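You operate a simulated robot arm through the tools that you are given. There is no shell and no other tool. Be economical: measure what you need, move in short steps, check, and stop when the job is done.

You run a simulated two-armed robot. Do the job below in one go: nothing can be reset, and whatever is moved stays where it is left.

## Task
Press the tack stop key two times.

Only the result counts: the job must be done as asked and must still hold three seconds after the hand-in. Knocking over, shifting, dropping, spilling or breaking anything else fails it.

## Robot
Two 7-joint arms with two-finger parallel grippers on one trunk, on a base that drives. Base frame: it is fixed to the floor where the robot stands at the start and does not move with it; the origin is under the middle of the robot, x ahead of it, y to its left, z up. Lengths are in mm, angles in degrees, forces in N, time in s.
The left shoulder is at the start at [60, 143, 847], the right one opposite. With the tool pointing down near the work surface each hand reaches from about 300 to 520 mm from the robot's upright axis, wherever it stands, measured 20 degrees to its own side. Places, roughly: tack stop key [800, -200, 1000]. Payload 1.57 kg a hand.
The TCP of each hand is the grasp point between the finger pads, 30 mm short of the fingertips. In the tool frame z runs along the fingers and y along their closing line. Largest opening 110 mm; finger width 24, thickness 12; the body of the gripper, 48 by 112 mm, starts 78 mm behind the TCP.
Orientation is that of the tool frame in the base frame, as a unit quaternion [w, x, y, z]. With the fingers straight down and closing along the base's y, the tool's x points along the base's -x, its y along +y and its z along -z.

## Interface
- The arms move only by the tool jog_arm. It takes "left_plan", "right_plan" or both (then of equal length, played together; a hand with none holds still); each is a list of rows, each a list of 3 entries, a list of its own where there are three numbers: the shift along the tool's x, y, z in mm, then the turn, a rotation vector about the tool's x, y, z in degrees, then the gripper command, from -1 (shut) to 1 (fully open), values between in proportion. In form: [[[tx, ty, tz], [ax, ay, az], gripper], ...]. A call has 1 to 20 rows; each row shifts and turns the commanded pose from where the row before left it, along the tool's axes as they then stand. A row lasts 0.2 s, in which the tool goes at most 50 mm and 8.6 degrees; a call with a longer step from one row to the next is refused whole, and so is a gripper value outside its range. Where a pose cannot be reached the arm comes as near as it can. A force on the tool above 40 N (or 10 N above the force at the start of the call, whichever is more), or a blocked arm, ends the call early, and 0.2 s more pass. The fingers move at their own pace (about 45 mm/s each) and stop on an object; they squeeze with about 34 N. The grip force told is the motor's: it shows also when the fingers shut on nothing. Time passes only in rows, and 0.2 s behind the last, so rows that do not move let the fingers close. It gives the time, the measured TCP pose, the force on the tool (base axes), the opening and the grip force at its end, in the units of the frame above (readings bear some noise), and new pictures: "pictures" is both (left out), scene, wrist or none (wrist: the cameras of the hands that moved).
- Cameras (640 x 400 px; columns grow to the right, rows downward): "scene" is now at [56, -7.5, 1475.5]; the picture's right is [-0.08, -1.00, 0.00], its down [-0.57, 0.05, -0.82] and it looks along [0.82, -0.07, -0.57] (base axes); focal length 272 px, centre (320, 200). "left" rides on the left gripper at [70, -16, -141] in its tool frame; the picture's right is [0.23, 0.97, 0.00], its down [-0.85, 0.20, -0.48] and it looks along [-0.47, 0.11, 0.88] (tool axes); focal length 222 px, centre (320, 200). "right" rides on the right gripper at [70, 16, -141] in its tool frame; the picture's right is [-0.23, 0.97, 0.00], its down [-0.86, -0.20, -0.48] and it looks along [-0.47, -0.11, 0.88] (tool axes); focal length 222 px, centre (320, 200). There is no depth. A picture from a camera that has moved, and an enlarged one, comes with that camera's place and axes in the base frame and with its lens.
- move_column(by): slides the trunk up (or, below 0, down) by that many mm; the arms and the scene camera ride with it, the base frame stays. It gives what a move gives, with no picture.
- base_move(legs): drives the robot by 1 to 6 legs, each [ahead, left, turn to the left] in mm, mm and degrees, along the robot's own axes; the way and the turn of a leg run together, so that a leg with both is an arc; at most 1500 mm and 180 degrees a leg. The arms and the cameras ride along, it lands a little off, and it stops where it bumps. It gives what a move gives, and a new picture of the scene camera.
- turn_head(pan, tilt): turns the head with the scene camera to pan (to the left, within 86 degrees either way) and tilt (down, from -29 to 69), counted from straight ahead of the robot. It gives what a move gives, and a new picture of the scene camera.
- zoom(camera, box): a new picture of the part [left, top, right, bottom] of that camera's present view, enlarged. No time passes.
- hand_in(): hands the job in; it is judged then, once.

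Work in short steps. Places have to be worked out from the pictures, the camera data and where the tool is seen: move nearer, look again, correct. Check each grasp and each placing, and mend what went wrong. You have 120 turns and 260 pictures in all, those below and enlarged ones among them. Open the grippers and draw the arms clear of the work before you hand the job in, unless the task says otherwise; then end with one line.

The tools are called after "Emit:" as a command line: name --argument value ..., lists and objects as JSON in quotes. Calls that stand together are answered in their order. jog_arm: Moves the arms, as the interface text tells. Its arguments: {"type":"object","properties":{"left_plan":{"type":"array","items":{"type":"array"}},"right_plan":{"type":"array","items":{"type":"array"}},"pictures":{"type":"string","enum":["both","scene","wrist","none"]}},"required":[]} The other tools are called the same way: move_column (by) slides the trunk up or down; base_move (legs) drives the base; turn_head (pan, tilt) turns the head that bears the scene camera; zoom (camera, box) takes an enlarged picture of a part of a camera's view; hand_in () hands the job in.

At the start:

```text
clock: 0.0
left_tcp_pos: [526.8, 84.0, 999.9]
left_orientation: [0.001, 0.0, 1.0, 0.0]
left_wrist_force: [0.2, -0.2, 0.1]
left_gripper_width: 110.1
left_gripper_force: 0.1
right_tcp_pos: [420.5, -326.4, 999.8]
right_orientation: [0.0, 0.0, 1.0, 0.0]
right_wrist_force: [0.1, -0.1, 0.2]
right_gripper_width: 109.9
right_gripper_force: 0.1
trunk travel left (down, up): [-445.0, 145.0]
robot x, y, heading: [-1.2, 0.9, -0.1]
head pan, tilt: [-4.8, 34.7]
```

scene: 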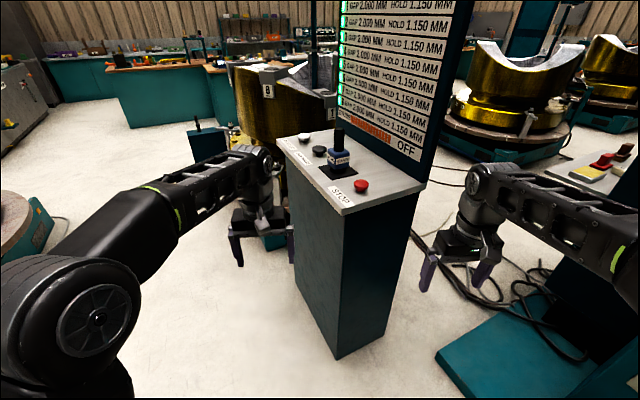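
right: 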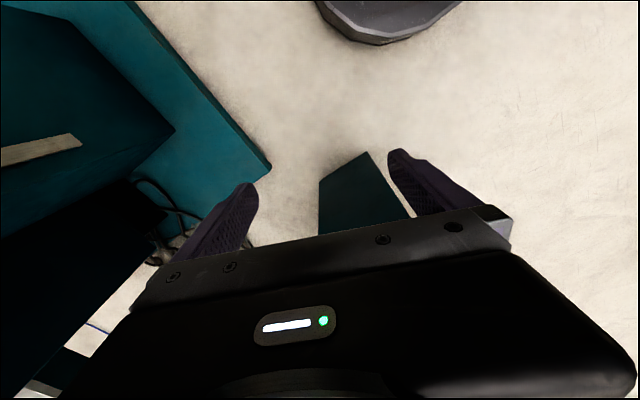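
left: 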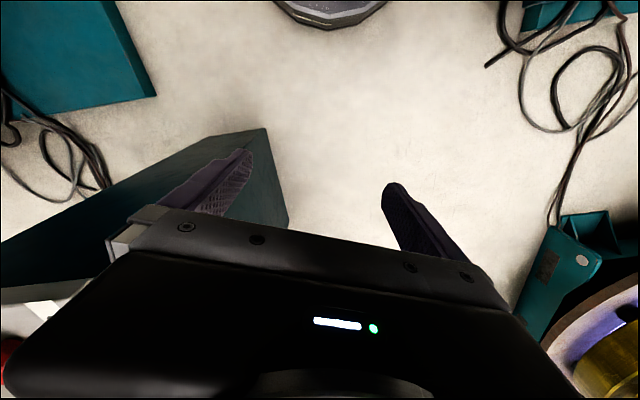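

The console shows several keys with labels; I zoom in to read them.

Emit:
zoom --camera "scene" --box '[270, 110, 430, 220]'

Emit:
zoom --camera "scene" --box '[320, 0, 480, 160]'

```text
3.64 times, centred on (350, 165) of scene
camera zoom: at [56.0, -7.5, 1475.5], right [-0.08, -1.0, 0.0], down [-0.57, 0.05, -0.82], along [0.82, -0.07, -0.57], focal length 989 px, centre (211, 327)
```

zoom: 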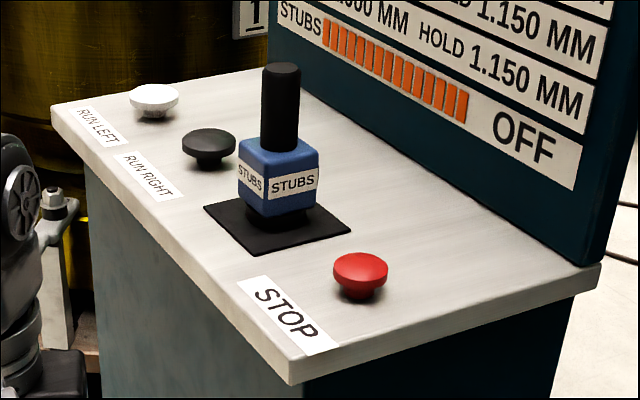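

```text
2.50 times, centred on (400, 80) of scene
camera zoom: at [56.0, -7.5, 1475.5], right [-0.08, -1.0, 0.0], down [-0.57, 0.05, -0.82], along [0.82, -0.07, -0.57], focal length 680 px, centre (120, 500)
```

zoom: 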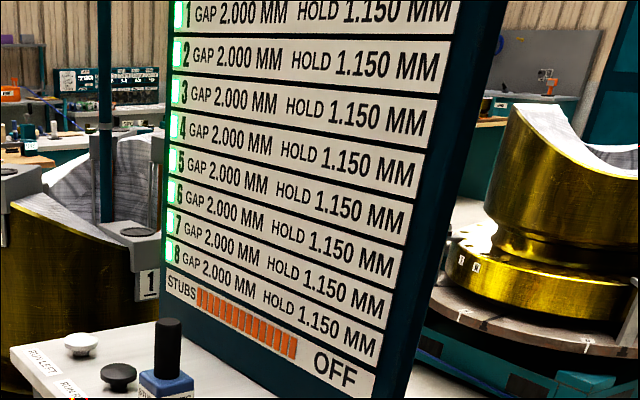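

The red key beside "STOP" is at about (785, -203, 1000-1030) and fits the given place. The console stands slantwise, with its nearest corner at about (657, -121). I raise the trunk first so the hands clear the console top.

Emit:
move_column --by 140

Emit:
jog_arm --left_plan '[[[40, 0, 0], [0, 0, 0], 1], [[40, 0, 0], [0, 0, 0], 1], [[40, 0, 0], [0, 0, 0], 1], [[20, 0, 0], [0, 0, 0], 1], [[0, 0, 0], [0, 0, 0], 1], [[0, 0, 0], [0, 0, 0], 1], [[0, 0, 0], [0, 0, 0], 1]]' --right_plan '[[[0, 0, 0], [0, 0, 0], -1], [[0, 0, 0], [0, 0, 0], -1], [[0, 0, 0], [0, 0, 0], -1], [[0, 0, 0], [0, 0, 0], -1], [[0, 0, 0], [0, 0, 0], -1], [[0, 0, 0], [0, 0, 0], -1], [[0, 0, 0], [0, 0, 0], -1]]' --pictures "scene"

```text
clock: 1.7
left_tcp_pos: [526.9, 83.2, 1139.8]
left_orientation: [0.0, 0.0, 1.0, 0.0]
left_wrist_force: [0.7, 0.9, -0.5]
left_gripper_width: 110.0
left_gripper_force: 0.1
right_tcp_pos: [420.6, -327.1, 1139.9]
right_orientation: [0.0, 0.0, 1.0, 0.0]
right_wrist_force: [0.0, -0.5, 0.7]
right_gripper_width: 110.0
right_gripper_force: 0.0
trunk travel left (down, up): [-585.0, 5.0]
robot x, y, heading: [-1.4, -0.5, -0.2]
head pan, tilt: [-4.8, 34.7]
```

```text
clock: 3.3
left_tcp_pos: [387.3, 82.8, 1140.9]
left_orientation: [0.0, 0.0, 1.0, 0.0]
left_wrist_force: [-0.6, -0.6, -0.1]
left_gripper_width: 109.7
left_gripper_force: 0.1
right_tcp_pos: [420.1, -325.8, 1140.4]
right_orientation: [0.0, 0.0, 1.0, 0.001]
right_wrist_force: [1.1, 0.6, 0.2]
right_gripper_width: 0.0
right_gripper_force: 17.8
trunk travel left (down, up): [-585.0, 5.0]
robot x, y, heading: [2.0, 1.9, -0.0]
head pan, tilt: [-4.8, 34.7]
camera scene: at [55.9, -7.5, 1615.5], right [-0.08, -1.0, 0.0], down [-0.57, 0.05, -0.82], along [0.82, -0.07, -0.57], focal length 272 px, centre (320, 200)
```

scene: 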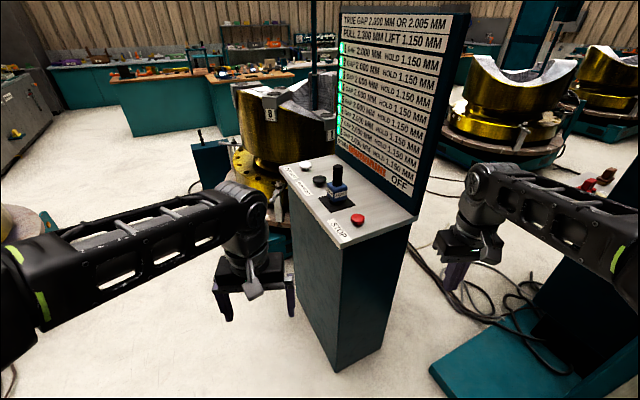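

With the camera 140 mm higher I have a baseline; I zoom to triangulate the key.

Emit:
zoom --camera "scene" --box '[310, 180, 410, 250]'

```text
5.71 times, centred on (360, 215) of scene
camera zoom: at [55.9, -7.5, 1615.5], right [-0.08, -1.0, 0.0], down [-0.57, 0.05, -0.82], along [0.82, -0.07, -0.57], focal length 1554 px, centre (91, 114)
```

zoom: 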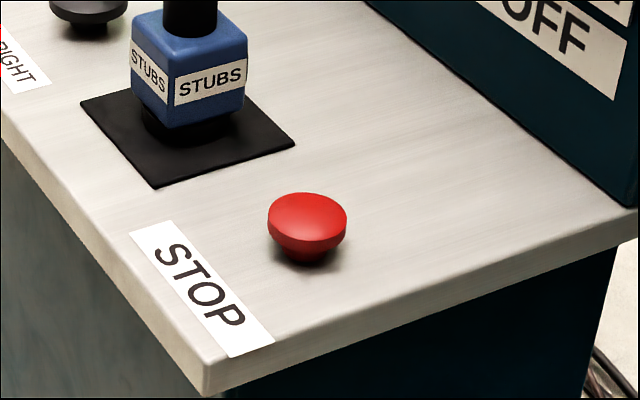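

The two views put the top of the key cap at about (821, -212, 998). The joystick is ~130 mm further on. I drive ahead so that the key comes within the right hand's reach.

Emit:
base_move --legs '[[200, -30, 0], [140, 0, 0]]'

```text
clock: 5.8
left_tcp_pos: [729.6, 53.8, 1139.2]
left_orientation: [0.0, 0.0, 1.0, -0.001]
left_wrist_force: [0.2, 0.0, -0.4]
left_gripper_width: 109.9
left_gripper_force: 0.0
right_tcp_pos: [763.7, -356.6, 1139.8]
right_orientation: [0.0, 0.0, 1.0, -0.001]
right_wrist_force: [0.2, 0.6, -1.2]
right_gripper_width: 0.1
right_gripper_force: 21.4
trunk travel left (down, up): [-585.0, 5.0]
robot x, y, heading: [342.5, -33.6, 0.1]
head pan, tilt: [-4.8, 34.7]
camera scene: at [400.0, -37.5, 1615.4], right [-0.08, -1.0, 0.0], down [-0.57, 0.05, -0.82], along [0.82, -0.07, -0.57], focal length 272 px, centre (320, 200)
```

scene: 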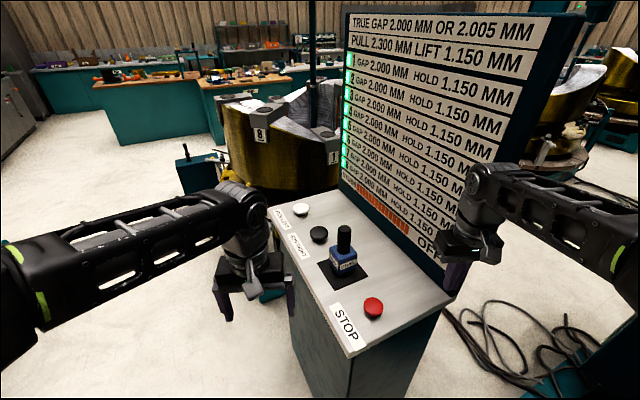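

Seen from here the key comes out at about (806-821, -210, 998). I bring the closed right fingers over it, still high up.

Emit:
jog_arm --right_plan '[[[-12, 36, 0], [0, 0, 0], -1], [[-12, 36, 0], [0, 0, 0], -1], [[-12, 36, 0], [0, 0, 0], -1], [[-12, 37, 0], [0, 0, 0], -1], [[0, 0, 25], [0, 0, 0], -1], [[0, 0, 20], [0, 0, 0], -1]]'

Emit:
turn_head --pan -20 --tilt 55

```text
clock: 7.2
left_tcp_pos: [729.0, 55.2, 1140.4]
left_orientation: [0.0, 0.0, 1.0, 0.0]
left_wrist_force: [-0.3, 0.0, 0.6]
left_gripper_width: 110.0
left_gripper_force: 0.1
right_tcp_pos: [811.0, -210.4, 1094.3]
right_orientation: [0.0, 0.0, 1.0, 0.0]
right_wrist_force: [-1.2, -0.3, 0.1]
right_gripper_width: 0.0
right_gripper_force: 21.1
trunk travel left (down, up): [-585.0, 5.0]
robot x, y, heading: [342.8, -28.9, -0.2]
head pan, tilt: [-4.8, 34.7]
camera scene: at [398.3, -37.1, 1615.5], right [-0.08, -1.0, 0.0], down [-0.57, 0.05, -0.82], along [0.82, -0.07, -0.57], focal length 272 px, centre (320, 200)
camera right: at [741.2, -194.7, 1236.8], right [0.23, 0.97, 0.0], down [0.86, -0.2, 0.48], along [0.47, -0.11, -0.88], focal length 222 px, centre (320, 200)
```

scene: 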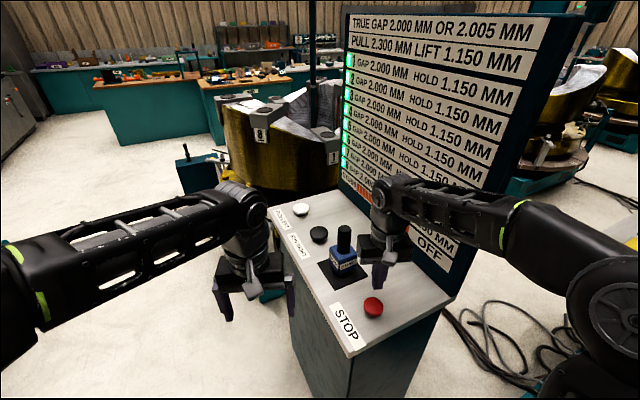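
right: 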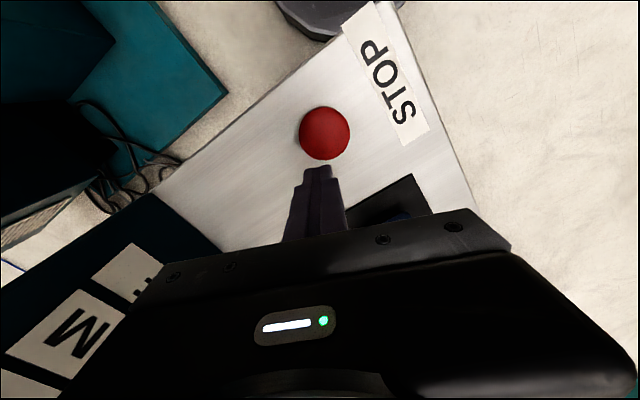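

```text
clock: 8.1
left_tcp_pos: [728.3, 54.6, 1139.4]
left_orientation: [0.0, 0.0, 1.0, 0.0]
left_wrist_force: [0.7, -0.6, -0.7]
left_gripper_width: 110.1
left_gripper_force: 0.1
right_tcp_pos: [810.9, -211.2, 1094.6]
right_orientation: [0.0, 0.0, 1.0, 0.0]
right_wrist_force: [-0.3, 0.3, -0.4]
right_gripper_width: 0.2
right_gripper_force: 21.7
trunk travel left (down, up): [-585.0, 5.0]
robot x, y, heading: [340.2, -32.1, -0.1]
head pan, tilt: [-20.0, 55.0]
camera scene: at [377.8, -54.7, 1586.9], right [-0.34, -0.94, 0.0], down [-0.77, 0.28, -0.57], along [0.54, -0.2, -0.82], focal length 272 px, centre (320, 200)
```

scene: 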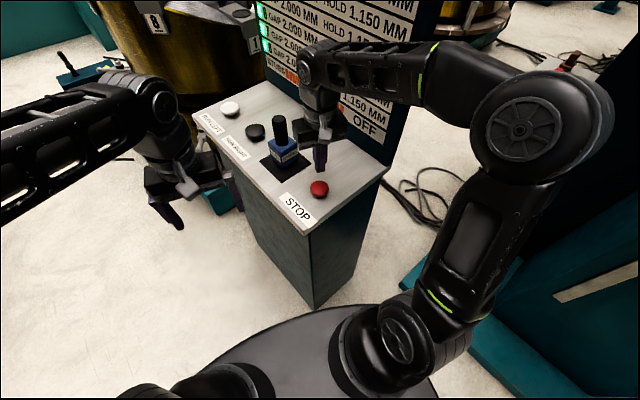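

The wrist view puts the key nearer, at about (785, -200) and perhaps higher (z 1000-1036). I shift there level and look again.

Emit:
jog_arm --right_plan '[[[26, 10, 0], [0, 0, 0], -1], [[0, 0, 0], [0, 0, 0], -1]]'

Emit:
zoom --camera "scene" --box '[270, 120, 370, 220]'

Emit:
zoom --camera "right" --box '[240, 80, 400, 220]'

```text
clock: 8.7
left_tcp_pos: [729.5, 53.6, 1141.0]
left_orientation: [0.0, -0.001, 1.0, 0.0]
left_wrist_force: [0.4, -0.4, -1.0]
left_gripper_width: 109.9
left_gripper_force: 0.0
right_tcp_pos: [786.1, -202.3, 1095.1]
right_orientation: [0.0, 0.0, 1.0, 0.0]
right_wrist_force: [-0.1, 0.3, 0.4]
right_gripper_width: 0.0
right_gripper_force: 21.4
trunk travel left (down, up): [-585.0, 5.0]
robot x, y, heading: [340.0, -29.5, 0.1]
head pan, tilt: [-20.0, 55.0]
camera scene: at [378.7, -54.9, 1586.8], right [-0.34, -0.94, 0.0], down [-0.77, 0.28, -0.57], along [0.54, -0.2, -0.82], focal length 272 px, centre (320, 200)
camera right: at [715.5, -185.7, 1237.3], right [0.23, 0.97, 0.0], down [0.86, -0.2, 0.48], along [0.47, -0.11, -0.88], focal length 222 px, centre (320, 200)
```

scene: 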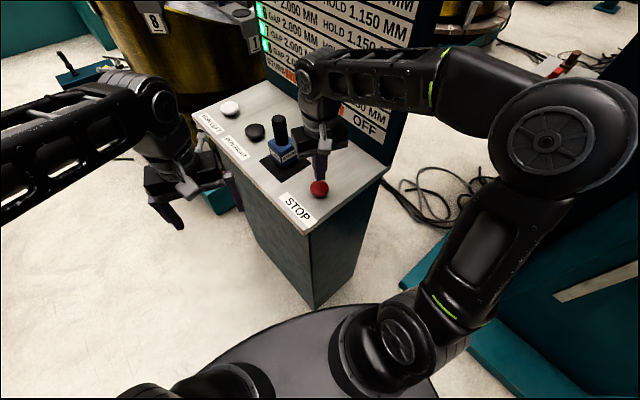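
right: 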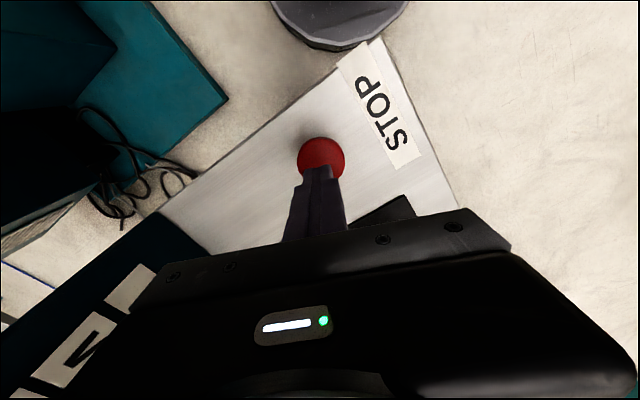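

```text
4.00 times, centred on (320, 170) of scene
camera zoom: at [378.7, -54.9, 1586.8], right [-0.34, -0.94, 0.0], down [-0.77, 0.28, -0.57], along [0.54, -0.2, -0.82], focal length 1088 px, centre (320, 320)
```

zoom: 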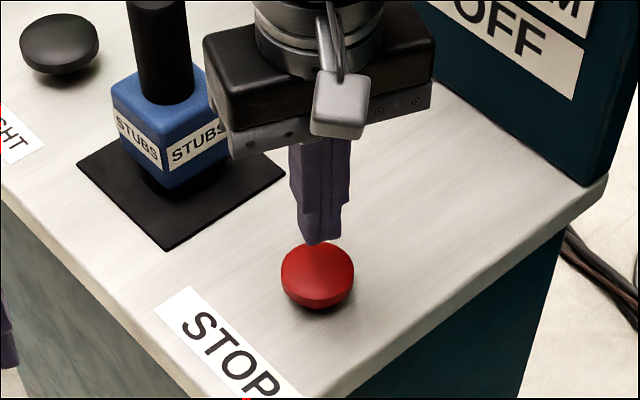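

```text
2.86 times, centred on (320, 150) of right
camera zoom: at [715.5, -185.7, 1237.3], right [0.23, 0.97, 0.0], down [0.86, -0.2, 0.48], along [0.47, -0.11, -0.88], focal length 635 px, centre (320, 343)
```

zoom: 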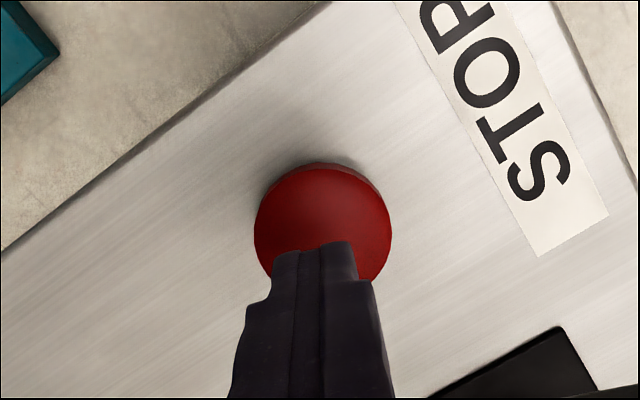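

All views now agree: cap top at about (781, -200, 1033), and the fingertips are at 1065. I correct by 5 mm and go down 24 mm to just above the cap.

Emit:
jog_arm --right_plan '[[[5, 2, 0], [0, 0, 0], -1], [[0, 0, 12], [0, 0, 0], -1], [[0, 0, 12], [0, 0, 0], -1]]' --pictures "none"

Emit:
zoom --camera "scene" --box '[270, 120, 370, 220]'

Emit:
zoom --camera "right" --box '[240, 80, 400, 220]'

```text
clock: 9.4
left_tcp_pos: [727.8, 54.1, 1139.8]
left_orientation: [0.0, 0.0, 1.0, -0.001]
left_wrist_force: [-0.1, 0.1, 0.0]
left_gripper_width: 110.3
left_gripper_force: 0.1
right_tcp_pos: [779.5, -199.4, 1071.5]
right_orientation: [-0.001, 0.0, 1.0, 0.0]
right_wrist_force: [0.5, 0.5, 0.6]
right_gripper_width: 0.3
right_gripper_force: 21.1
trunk travel left (down, up): [-585.0, 5.0]
robot x, y, heading: [342.0, -27.1, 0.2]
head pan, tilt: [-20.0, 55.0]
```

```text
4.00 times, centred on (320, 170) of scene
camera zoom: at [377.9, -54.7, 1586.8], right [-0.34, -0.94, 0.0], down [-0.77, 0.28, -0.57], along [0.54, -0.2, -0.82], focal length 1088 px, centre (320, 320)
```

zoom: 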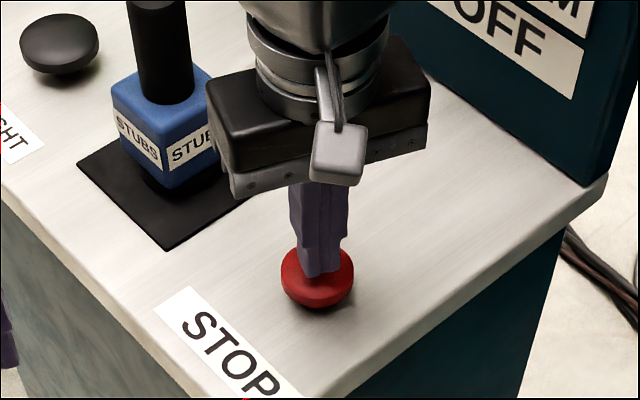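

```text
2.86 times, centred on (320, 150) of right
camera zoom: at [709.8, -183.2, 1212.8], right [0.23, 0.97, 0.0], down [0.86, -0.2, 0.48], along [0.47, -0.11, -0.88], focal length 635 px, centre (320, 343)
```

zoom: 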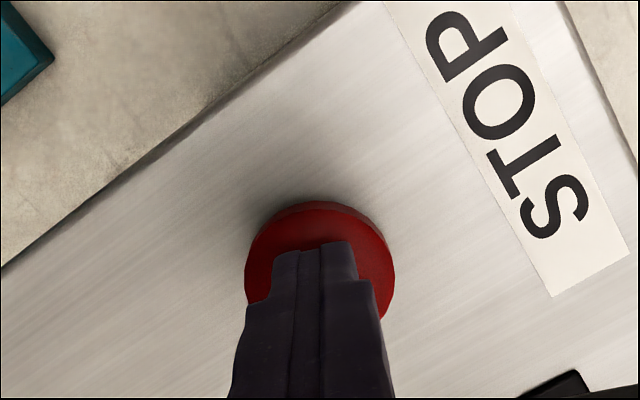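

The tip (z≈1041) is centred over the cap. I go down slowly to find contact.

Emit:
jog_arm --right_plan '[[[0, 0, 2], [0, 0, 0], -1], [[0, 0, 2], [0, 0, 0], -1], [[0, 0, 2], [0, 0, 0], -1], [[0, 0, 2], [0, 0, 0], -1]]' --pictures "wrist"

```text
clock: 10.4
left_tcp_pos: [728.5, 55.9, 1140.0]
left_orientation: [0.001, 0.0, 1.0, 0.0]
left_wrist_force: [-0.9, 0.1, -0.1]
left_gripper_width: 110.2
left_gripper_force: 0.1
right_tcp_pos: [780.0, -200.1, 1063.5]
right_orientation: [0.0, 0.0, 1.0, 0.0]
right_wrist_force: [-0.5, 0.1, -0.9]
right_gripper_width: 0.1
right_gripper_force: 21.3
trunk travel left (down, up): [-585.0, 5.0]
robot x, y, heading: [343.7, -33.3, -0.3]
head pan, tilt: [-20.0, 55.0]
camera right: at [709.2, -183.8, 1204.6], right [0.23, 0.97, 0.0], down [0.86, -0.2, 0.48], along [0.47, -0.11, -0.88], focal length 222 px, centre (320, 200)
```

right: 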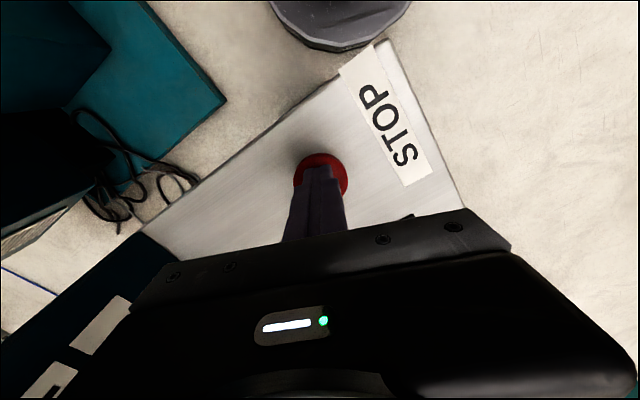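

No contact yet, with the tip at z≈1033. I go on in 1 mm steps.

Emit:
jog_arm --right_plan '[[[0, 0, 1], [0, 0, 0], -1], [[0, 0, 1], [0, 0, 0], -1], [[0, 0, 1], [0, 0, 0], -1], [[0, 0, 1], [0, 0, 0], -1]]' --pictures "none"

Emit:
zoom --camera "scene" --box '[290, 150, 350, 210]'

```text
clock: 11.4
left_tcp_pos: [727.9, 53.9, 1139.2]
left_orientation: [0.0, 0.0, 1.0, 0.001]
left_wrist_force: [-0.4, -0.4, -0.4]
left_gripper_width: 110.3
left_gripper_force: 0.0
right_tcp_pos: [779.4, -200.1, 1057.7]
right_orientation: [0.0, 0.0, 1.0, 0.0]
right_wrist_force: [-0.3, -0.2, 0.8]
right_gripper_width: 0.1
right_gripper_force: 20.4
trunk travel left (down, up): [-585.0, 5.0]
robot x, y, heading: [341.0, -31.5, 0.1]
head pan, tilt: [-20.0, 55.0]
```

```text
6.67 times, centred on (320, 180) of scene
camera zoom: at [377.6, -54.8, 1586.8], right [-0.34, -0.94, 0.0], down [-0.77, 0.28, -0.57], along [0.54, -0.2, -0.82], focal length 1813 px, centre (320, 333)
```

zoom: 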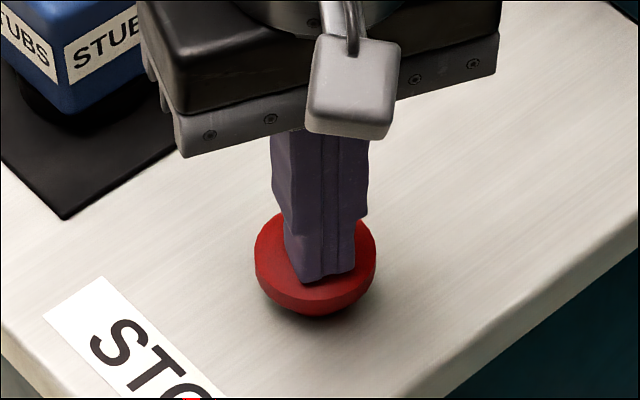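

Still no force, but the tip is close to the cap. I continue down 1 mm at a time.

Emit:
jog_arm --right_plan '[[[0, 0, 1], [0, 0, 0], -1], [[0, 0, 1], [0, 0, 0], -1], [[0, 0, 1], [0, 0, 0], -1]]' --pictures "none"

Emit:
zoom --camera "scene" --box '[290, 150, 350, 210]'

```text
clock: 12.2
left_tcp_pos: [727.9, 54.6, 1142.0]
left_orientation: [-0.001, 0.0, 1.0, -0.001]
left_wrist_force: [-0.6, -0.2, 0.8]
left_gripper_width: 110.0
left_gripper_force: 0.1
right_tcp_pos: [779.4, -200.0, 1056.1]
right_orientation: [0.0, 0.0, 1.0, 0.0]
right_wrist_force: [0.1, -1.0, 3.4]
right_gripper_width: 0.0
right_gripper_force: 21.2
trunk travel left (down, up): [-585.0, 5.0]
robot x, y, heading: [340.1, -29.2, -0.1]
head pan, tilt: [-20.0, 55.0]
```

```text
6.67 times, centred on (320, 180) of scene
camera zoom: at [377.6, -54.8, 1586.8], right [-0.34, -0.94, 0.0], down [-0.77, 0.28, -0.57], along [0.54, -0.2, -0.82], focal length 1813 px, centre (320, 333)
```

zoom: 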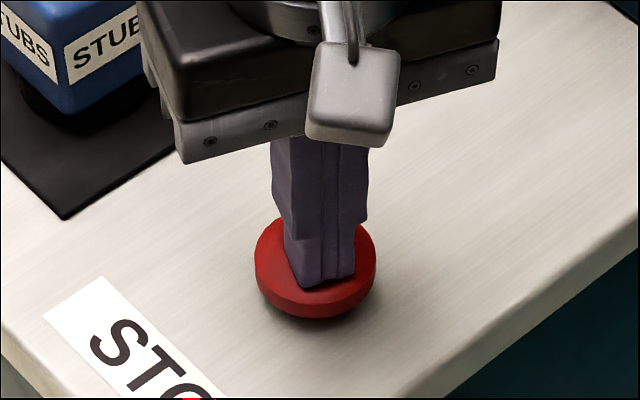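

Contact: 3.4 N, and the cap has begun to sink. I carry the press down until the force rises.

Emit:
jog_arm --right_plan '[[[0, 0, 1], [0, 0, 0], -1], [[0, 0, 1], [0, 0, 0], -1], [[0, 0, 1], [0, 0, 0], -1]]' --pictures "none"

Emit:
zoom --camera "scene" --box '[290, 150, 350, 210]'

```text
clock: 13.1
left_tcp_pos: [728.0, 53.1, 1140.0]
left_orientation: [-0.001, 0.0, 1.0, 0.001]
left_wrist_force: [-0.4, 0.2, -0.3]
left_gripper_width: 109.8
left_gripper_force: 0.0
right_tcp_pos: [780.1, -200.0, 1053.8]
right_orientation: [0.001, -0.001, 1.0, 0.0]
right_wrist_force: [2.1, -1.7, 9.9]
right_gripper_width: 0.0
right_gripper_force: 21.1
trunk travel left (down, up): [-585.0, 5.0]
robot x, y, heading: [342.0, -29.2, 0.1]
head pan, tilt: [-20.0, 55.0]
```

```text
6.67 times, centred on (320, 180) of scene
camera zoom: at [377.3, -54.9, 1586.9], right [-0.34, -0.94, 0.0], down [-0.77, 0.28, -0.57], along [0.54, -0.2, -0.82], focal length 1813 px, centre (320, 333)
```

zoom: 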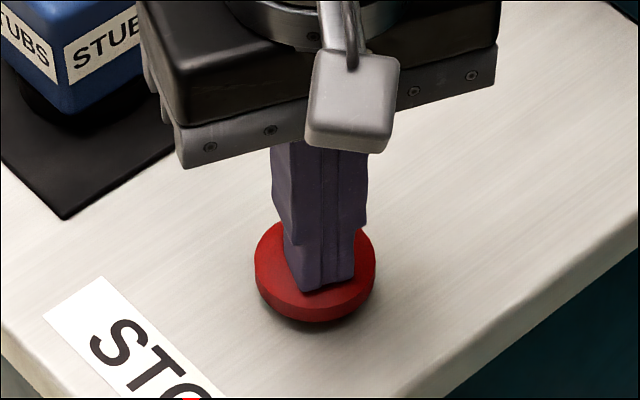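

The force has risen to 10 N and the cap is sinking. I press further, toward the bottom of its travel.

Emit:
jog_arm --right_plan '[[[0, 0, 1], [0, 0, 0], -1], [[0, 0, 1], [0, 0, 0], -1], [[0, 0, 1], [0, 0, 0], -1]]' --pictures "none"

Emit:
zoom --camera "scene" --box '[290, 150, 350, 210]'

```text
clock: 13.8
left_tcp_pos: [727.3, 54.5, 1141.7]
left_orientation: [0.001, 0.001, 1.0, -0.001]
left_wrist_force: [0.7, -0.5, 0.7]
left_gripper_width: 110.2
left_gripper_force: 0.2
right_tcp_pos: [779.4, -199.0, 1052.3]
right_orientation: [0.002, -0.001, 1.0, -0.001]
right_wrist_force: [2.3, -5.2, 37.2]
right_gripper_width: 0.0
right_gripper_force: 21.5
trunk travel left (down, up): [-585.0, 5.0]
robot x, y, heading: [338.2, -33.0, 0.2]
head pan, tilt: [-20.0, 55.0]
```

```text
6.67 times, centred on (320, 180) of scene
camera zoom: at [375.5, -54.7, 1587.3], right [-0.34, -0.94, 0.0], down [-0.77, 0.28, -0.57], along [0.54, -0.2, -0.82], focal length 1813 px, centre (320, 333)
```

zoom: 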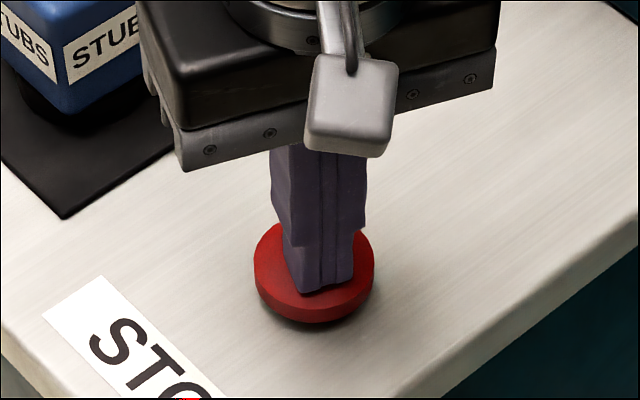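

37 N: the key has bottomed, so the first press is complete. I lift well clear and look for the key coming back up and for any display change.

Emit:
jog_arm --right_plan '[[[0, 0, -8], [0, 0, 0], -1], [[0, 0, -10], [0, 0, 0], -1], [[0, 0, 0], [0, 0, 0], -1], [[0, 0, 0], [0, 0, 0], -1]]' --pictures "scene"

Emit:
zoom --camera "scene" --box '[290, 150, 350, 210]'

```text
clock: 14.8
left_tcp_pos: [727.8, 54.3, 1140.8]
left_orientation: [0.0, 0.0, 1.0, 0.0]
left_wrist_force: [0.2, -0.2, 0.3]
left_gripper_width: 109.9
left_gripper_force: 0.0
right_tcp_pos: [779.3, -198.8, 1068.0]
right_orientation: [-0.001, 0.0, 1.0, 0.0]
right_wrist_force: [0.0, 0.5, -0.9]
right_gripper_width: 0.0
right_gripper_force: 21.1
trunk travel left (down, up): [-585.0, 5.0]
robot x, y, heading: [339.6, -32.7, 0.0]
head pan, tilt: [-20.0, 55.0]
camera scene: at [377.4, -54.7, 1586.8], right [-0.34, -0.94, 0.0], down [-0.77, 0.28, -0.57], along [0.54, -0.2, -0.82], focal length 272 px, centre (320, 200)
```

scene: 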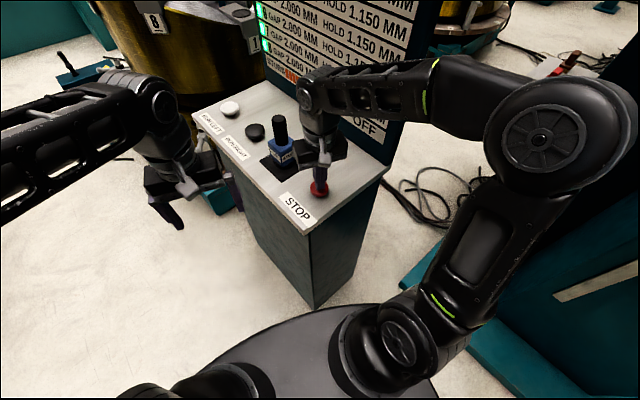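

```text
6.67 times, centred on (320, 180) of scene
camera zoom: at [377.4, -54.7, 1586.8], right [-0.34, -0.94, 0.0], down [-0.77, 0.28, -0.57], along [0.54, -0.2, -0.82], focal length 1813 px, centre (320, 333)
```

zoom: 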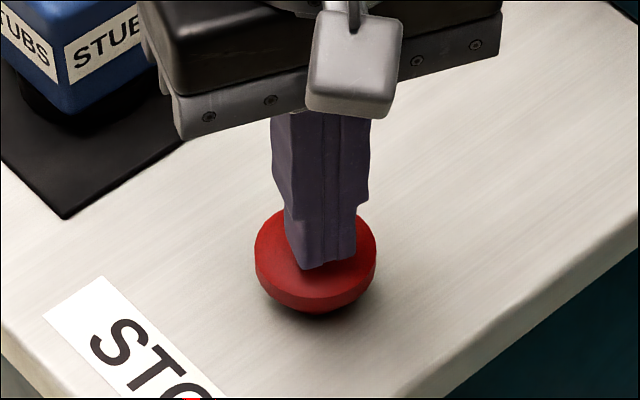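

The key sprang back up. For the second press I go down by the same 18 mm, gently near the end.

Emit:
jog_arm --right_plan '[[[0, 0, 6], [0, 0, 0], -1], [[0, 0, 4], [0, 0, 0], -1], [[0, 0, 2], [0, 0, 0], -1], [[0, 0, 1], [0, 0, 0], -1], [[0, 0, 1], [0, 0, 0], -1], [[0, 0, 1], [0, 0, 0], -1], [[0, 0, 1], [0, 0, 0], -1], [[0, 0, 1], [0, 0, 0], -1], [[0, 0, 1], [0, 0, 0], -1]]' --pictures "none"

Emit:
zoom --camera "scene" --box '[290, 150, 350, 210]'

```text
clock: 16.9
left_tcp_pos: [726.9, 54.9, 1140.9]
left_orientation: [0.001, 0.0, 1.0, 0.0]
left_wrist_force: [-1.6, 0.7, 0.2]
left_gripper_width: 110.0
left_gripper_force: 0.0
right_tcp_pos: [778.2, -199.8, 1052.5]
right_orientation: [0.003, 0.0, 1.0, 0.001]
right_wrist_force: [1.4, -6.6, 32.9]
right_gripper_width: 0.2
right_gripper_force: 20.7
trunk travel left (down, up): [-585.0, 5.0]
robot x, y, heading: [339.2, -29.1, 0.1]
head pan, tilt: [-20.0, 55.0]
```

```text
6.67 times, centred on (320, 180) of scene
camera zoom: at [375.5, -54.9, 1587.3], right [-0.34, -0.94, 0.0], down [-0.77, 0.28, -0.57], along [0.54, -0.2, -0.82], focal length 1813 px, centre (320, 333)
```

zoom: 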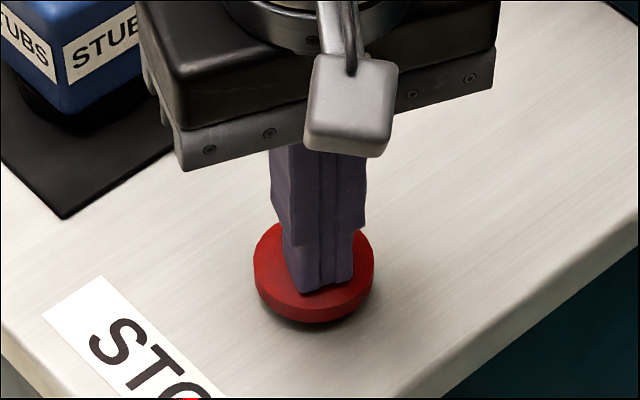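

The second press has bottomed too (33 N, same depth). I lift straight up to clear the console.

Emit:
jog_arm --right_plan '[[[0, 0, -8], [0, 0, 0], -1], [[0, 0, -20], [0, 0, 0], -1], [[0, 0, -30], [0, 0, 0], -1], [[0, 0, -30], [0, 0, 0], -1], [[0, 0, 0], [0, 0, 0], -1]]' --pictures "scene"

```text
clock: 18.1
left_tcp_pos: [728.6, 54.3, 1140.8]
left_orientation: [0.0, 0.0, 1.0, 0.001]
left_wrist_force: [0.5, 0.0, 0.7]
left_gripper_width: 110.0
left_gripper_force: 0.0
right_tcp_pos: [778.9, -198.8, 1138.1]
right_orientation: [0.0, 0.0, 1.0, 0.0]
right_wrist_force: [-0.3, 0.5, 0.4]
right_gripper_width: 0.0
right_gripper_force: 20.6
trunk travel left (down, up): [-585.0, 5.0]
robot x, y, heading: [343.2, -31.2, 0.1]
head pan, tilt: [-20.0, 55.0]
camera scene: at [378.0, -54.8, 1586.8], right [-0.34, -0.94, 0.0], down [-0.77, 0.28, -0.57], along [0.54, -0.2, -0.82], focal length 272 px, centre (320, 200)
```

scene: 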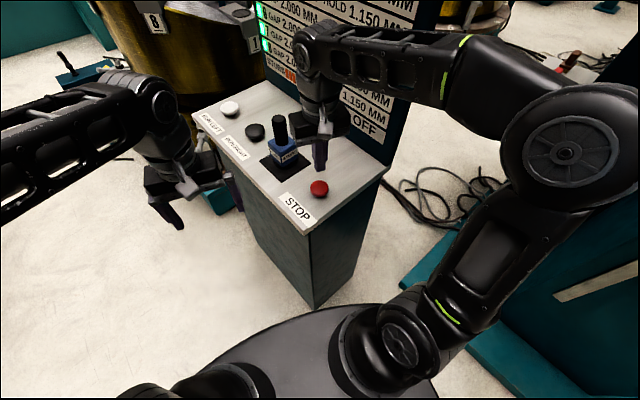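

The key is up again and the hand is clear above it. I drive straight back, then open the gripper.

Emit:
base_move --legs '[[-300, 0, 0]]'

Emit:
jog_arm --right_plan '[[[0, 0, 0], [0, 0, 0], 1], [[0, 0, 0], [0, 0, 0], 1], [[0, 0, 0], [0, 0, 0], 1], [[0, 0, 0], [0, 0, 0], 1], [[0, 0, 0], [0, 0, 0], 1], [[0, 0, 0], [0, 0, 0], 1], [[0, 0, 0], [0, 0, 0], 1]]' --pictures "none"

Emit:
turn_head --pan -5 --tilt 30

```text
clock: 20.1
left_tcp_pos: [427.3, 54.0, 1140.5]
left_orientation: [0.001, -0.001, 1.0, 0.0]
left_wrist_force: [-0.3, -0.2, -0.1]
left_gripper_width: 109.9
left_gripper_force: 0.0
right_tcp_pos: [478.0, -198.3, 1139.4]
right_orientation: [0.0, -0.001, 1.0, 0.0]
right_wrist_force: [-0.1, -0.1, 0.1]
right_gripper_width: 0.0
right_gripper_force: 21.2
trunk travel left (down, up): [-585.0, 5.0]
robot x, y, heading: [40.8, -30.8, -0.1]
head pan, tilt: [-20.0, 55.0]
camera scene: at [76.8, -54.9, 1586.8], right [-0.34, -0.94, 0.0], down [-0.77, 0.28, -0.57], along [0.54, -0.2, -0.82], focal length 272 px, centre (320, 200)
```

scene: 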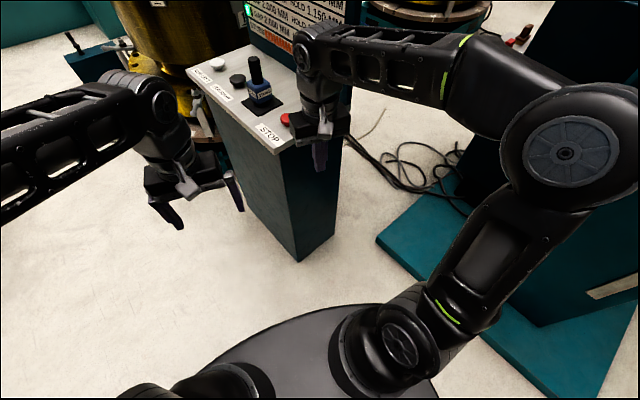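

```text
clock: 21.7
left_tcp_pos: [428.3, 54.0, 1141.2]
left_orientation: [0.001, -0.001, 1.0, 0.0]
left_wrist_force: [0.9, 0.5, 0.4]
left_gripper_width: 109.9
left_gripper_force: 0.0
right_tcp_pos: [479.3, -199.0, 1138.0]
right_orientation: [0.0, -0.001, 1.0, 0.0]
right_wrist_force: [0.2, -1.0, -0.5]
right_gripper_width: 110.1
right_gripper_force: 0.1
trunk travel left (down, up): [-585.0, 5.0]
robot x, y, heading: [39.8, -30.3, 0.1]
head pan, tilt: [-20.0, 55.0]
```

```text
clock: 22.6
left_tcp_pos: [429.7, 54.1, 1140.1]
left_orientation: [0.0, -0.001, 1.0, 0.0]
left_wrist_force: [-0.1, 0.4, 0.0]
left_gripper_width: 109.9
left_gripper_force: 0.1
right_tcp_pos: [478.9, -199.1, 1137.7]
right_orientation: [0.0, -0.001, 1.0, 0.0]
right_wrist_force: [0.3, 0.3, -0.2]
right_gripper_width: 109.7
right_gripper_force: 0.1
trunk travel left (down, up): [-585.0, 5.0]
robot x, y, heading: [40.3, -29.7, 0.1]
head pan, tilt: [-5.0, 30.0]
camera scene: at [100.4, -38.1, 1622.8], right [-0.09, -1.0, 0.0], down [-0.5, 0.04, -0.87], along [0.86, -0.07, -0.5], focal length 272 px, centre (320, 200)
```

scene: 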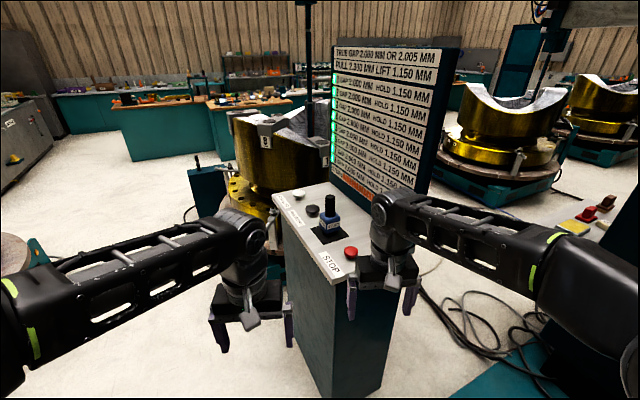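

Both presses went to the bottom, the key is up, both hands are clear and nothing else has moved. I hand the job in.

Emit:
hand_in

```text
The job is handed in.
```

I pressed the red STOP key two times: each press went to the bottom of its travel and the key sprang back. It's the only stop key at the place given; its label reads just "STOP", not "tack stop". The display didn't visibly change.
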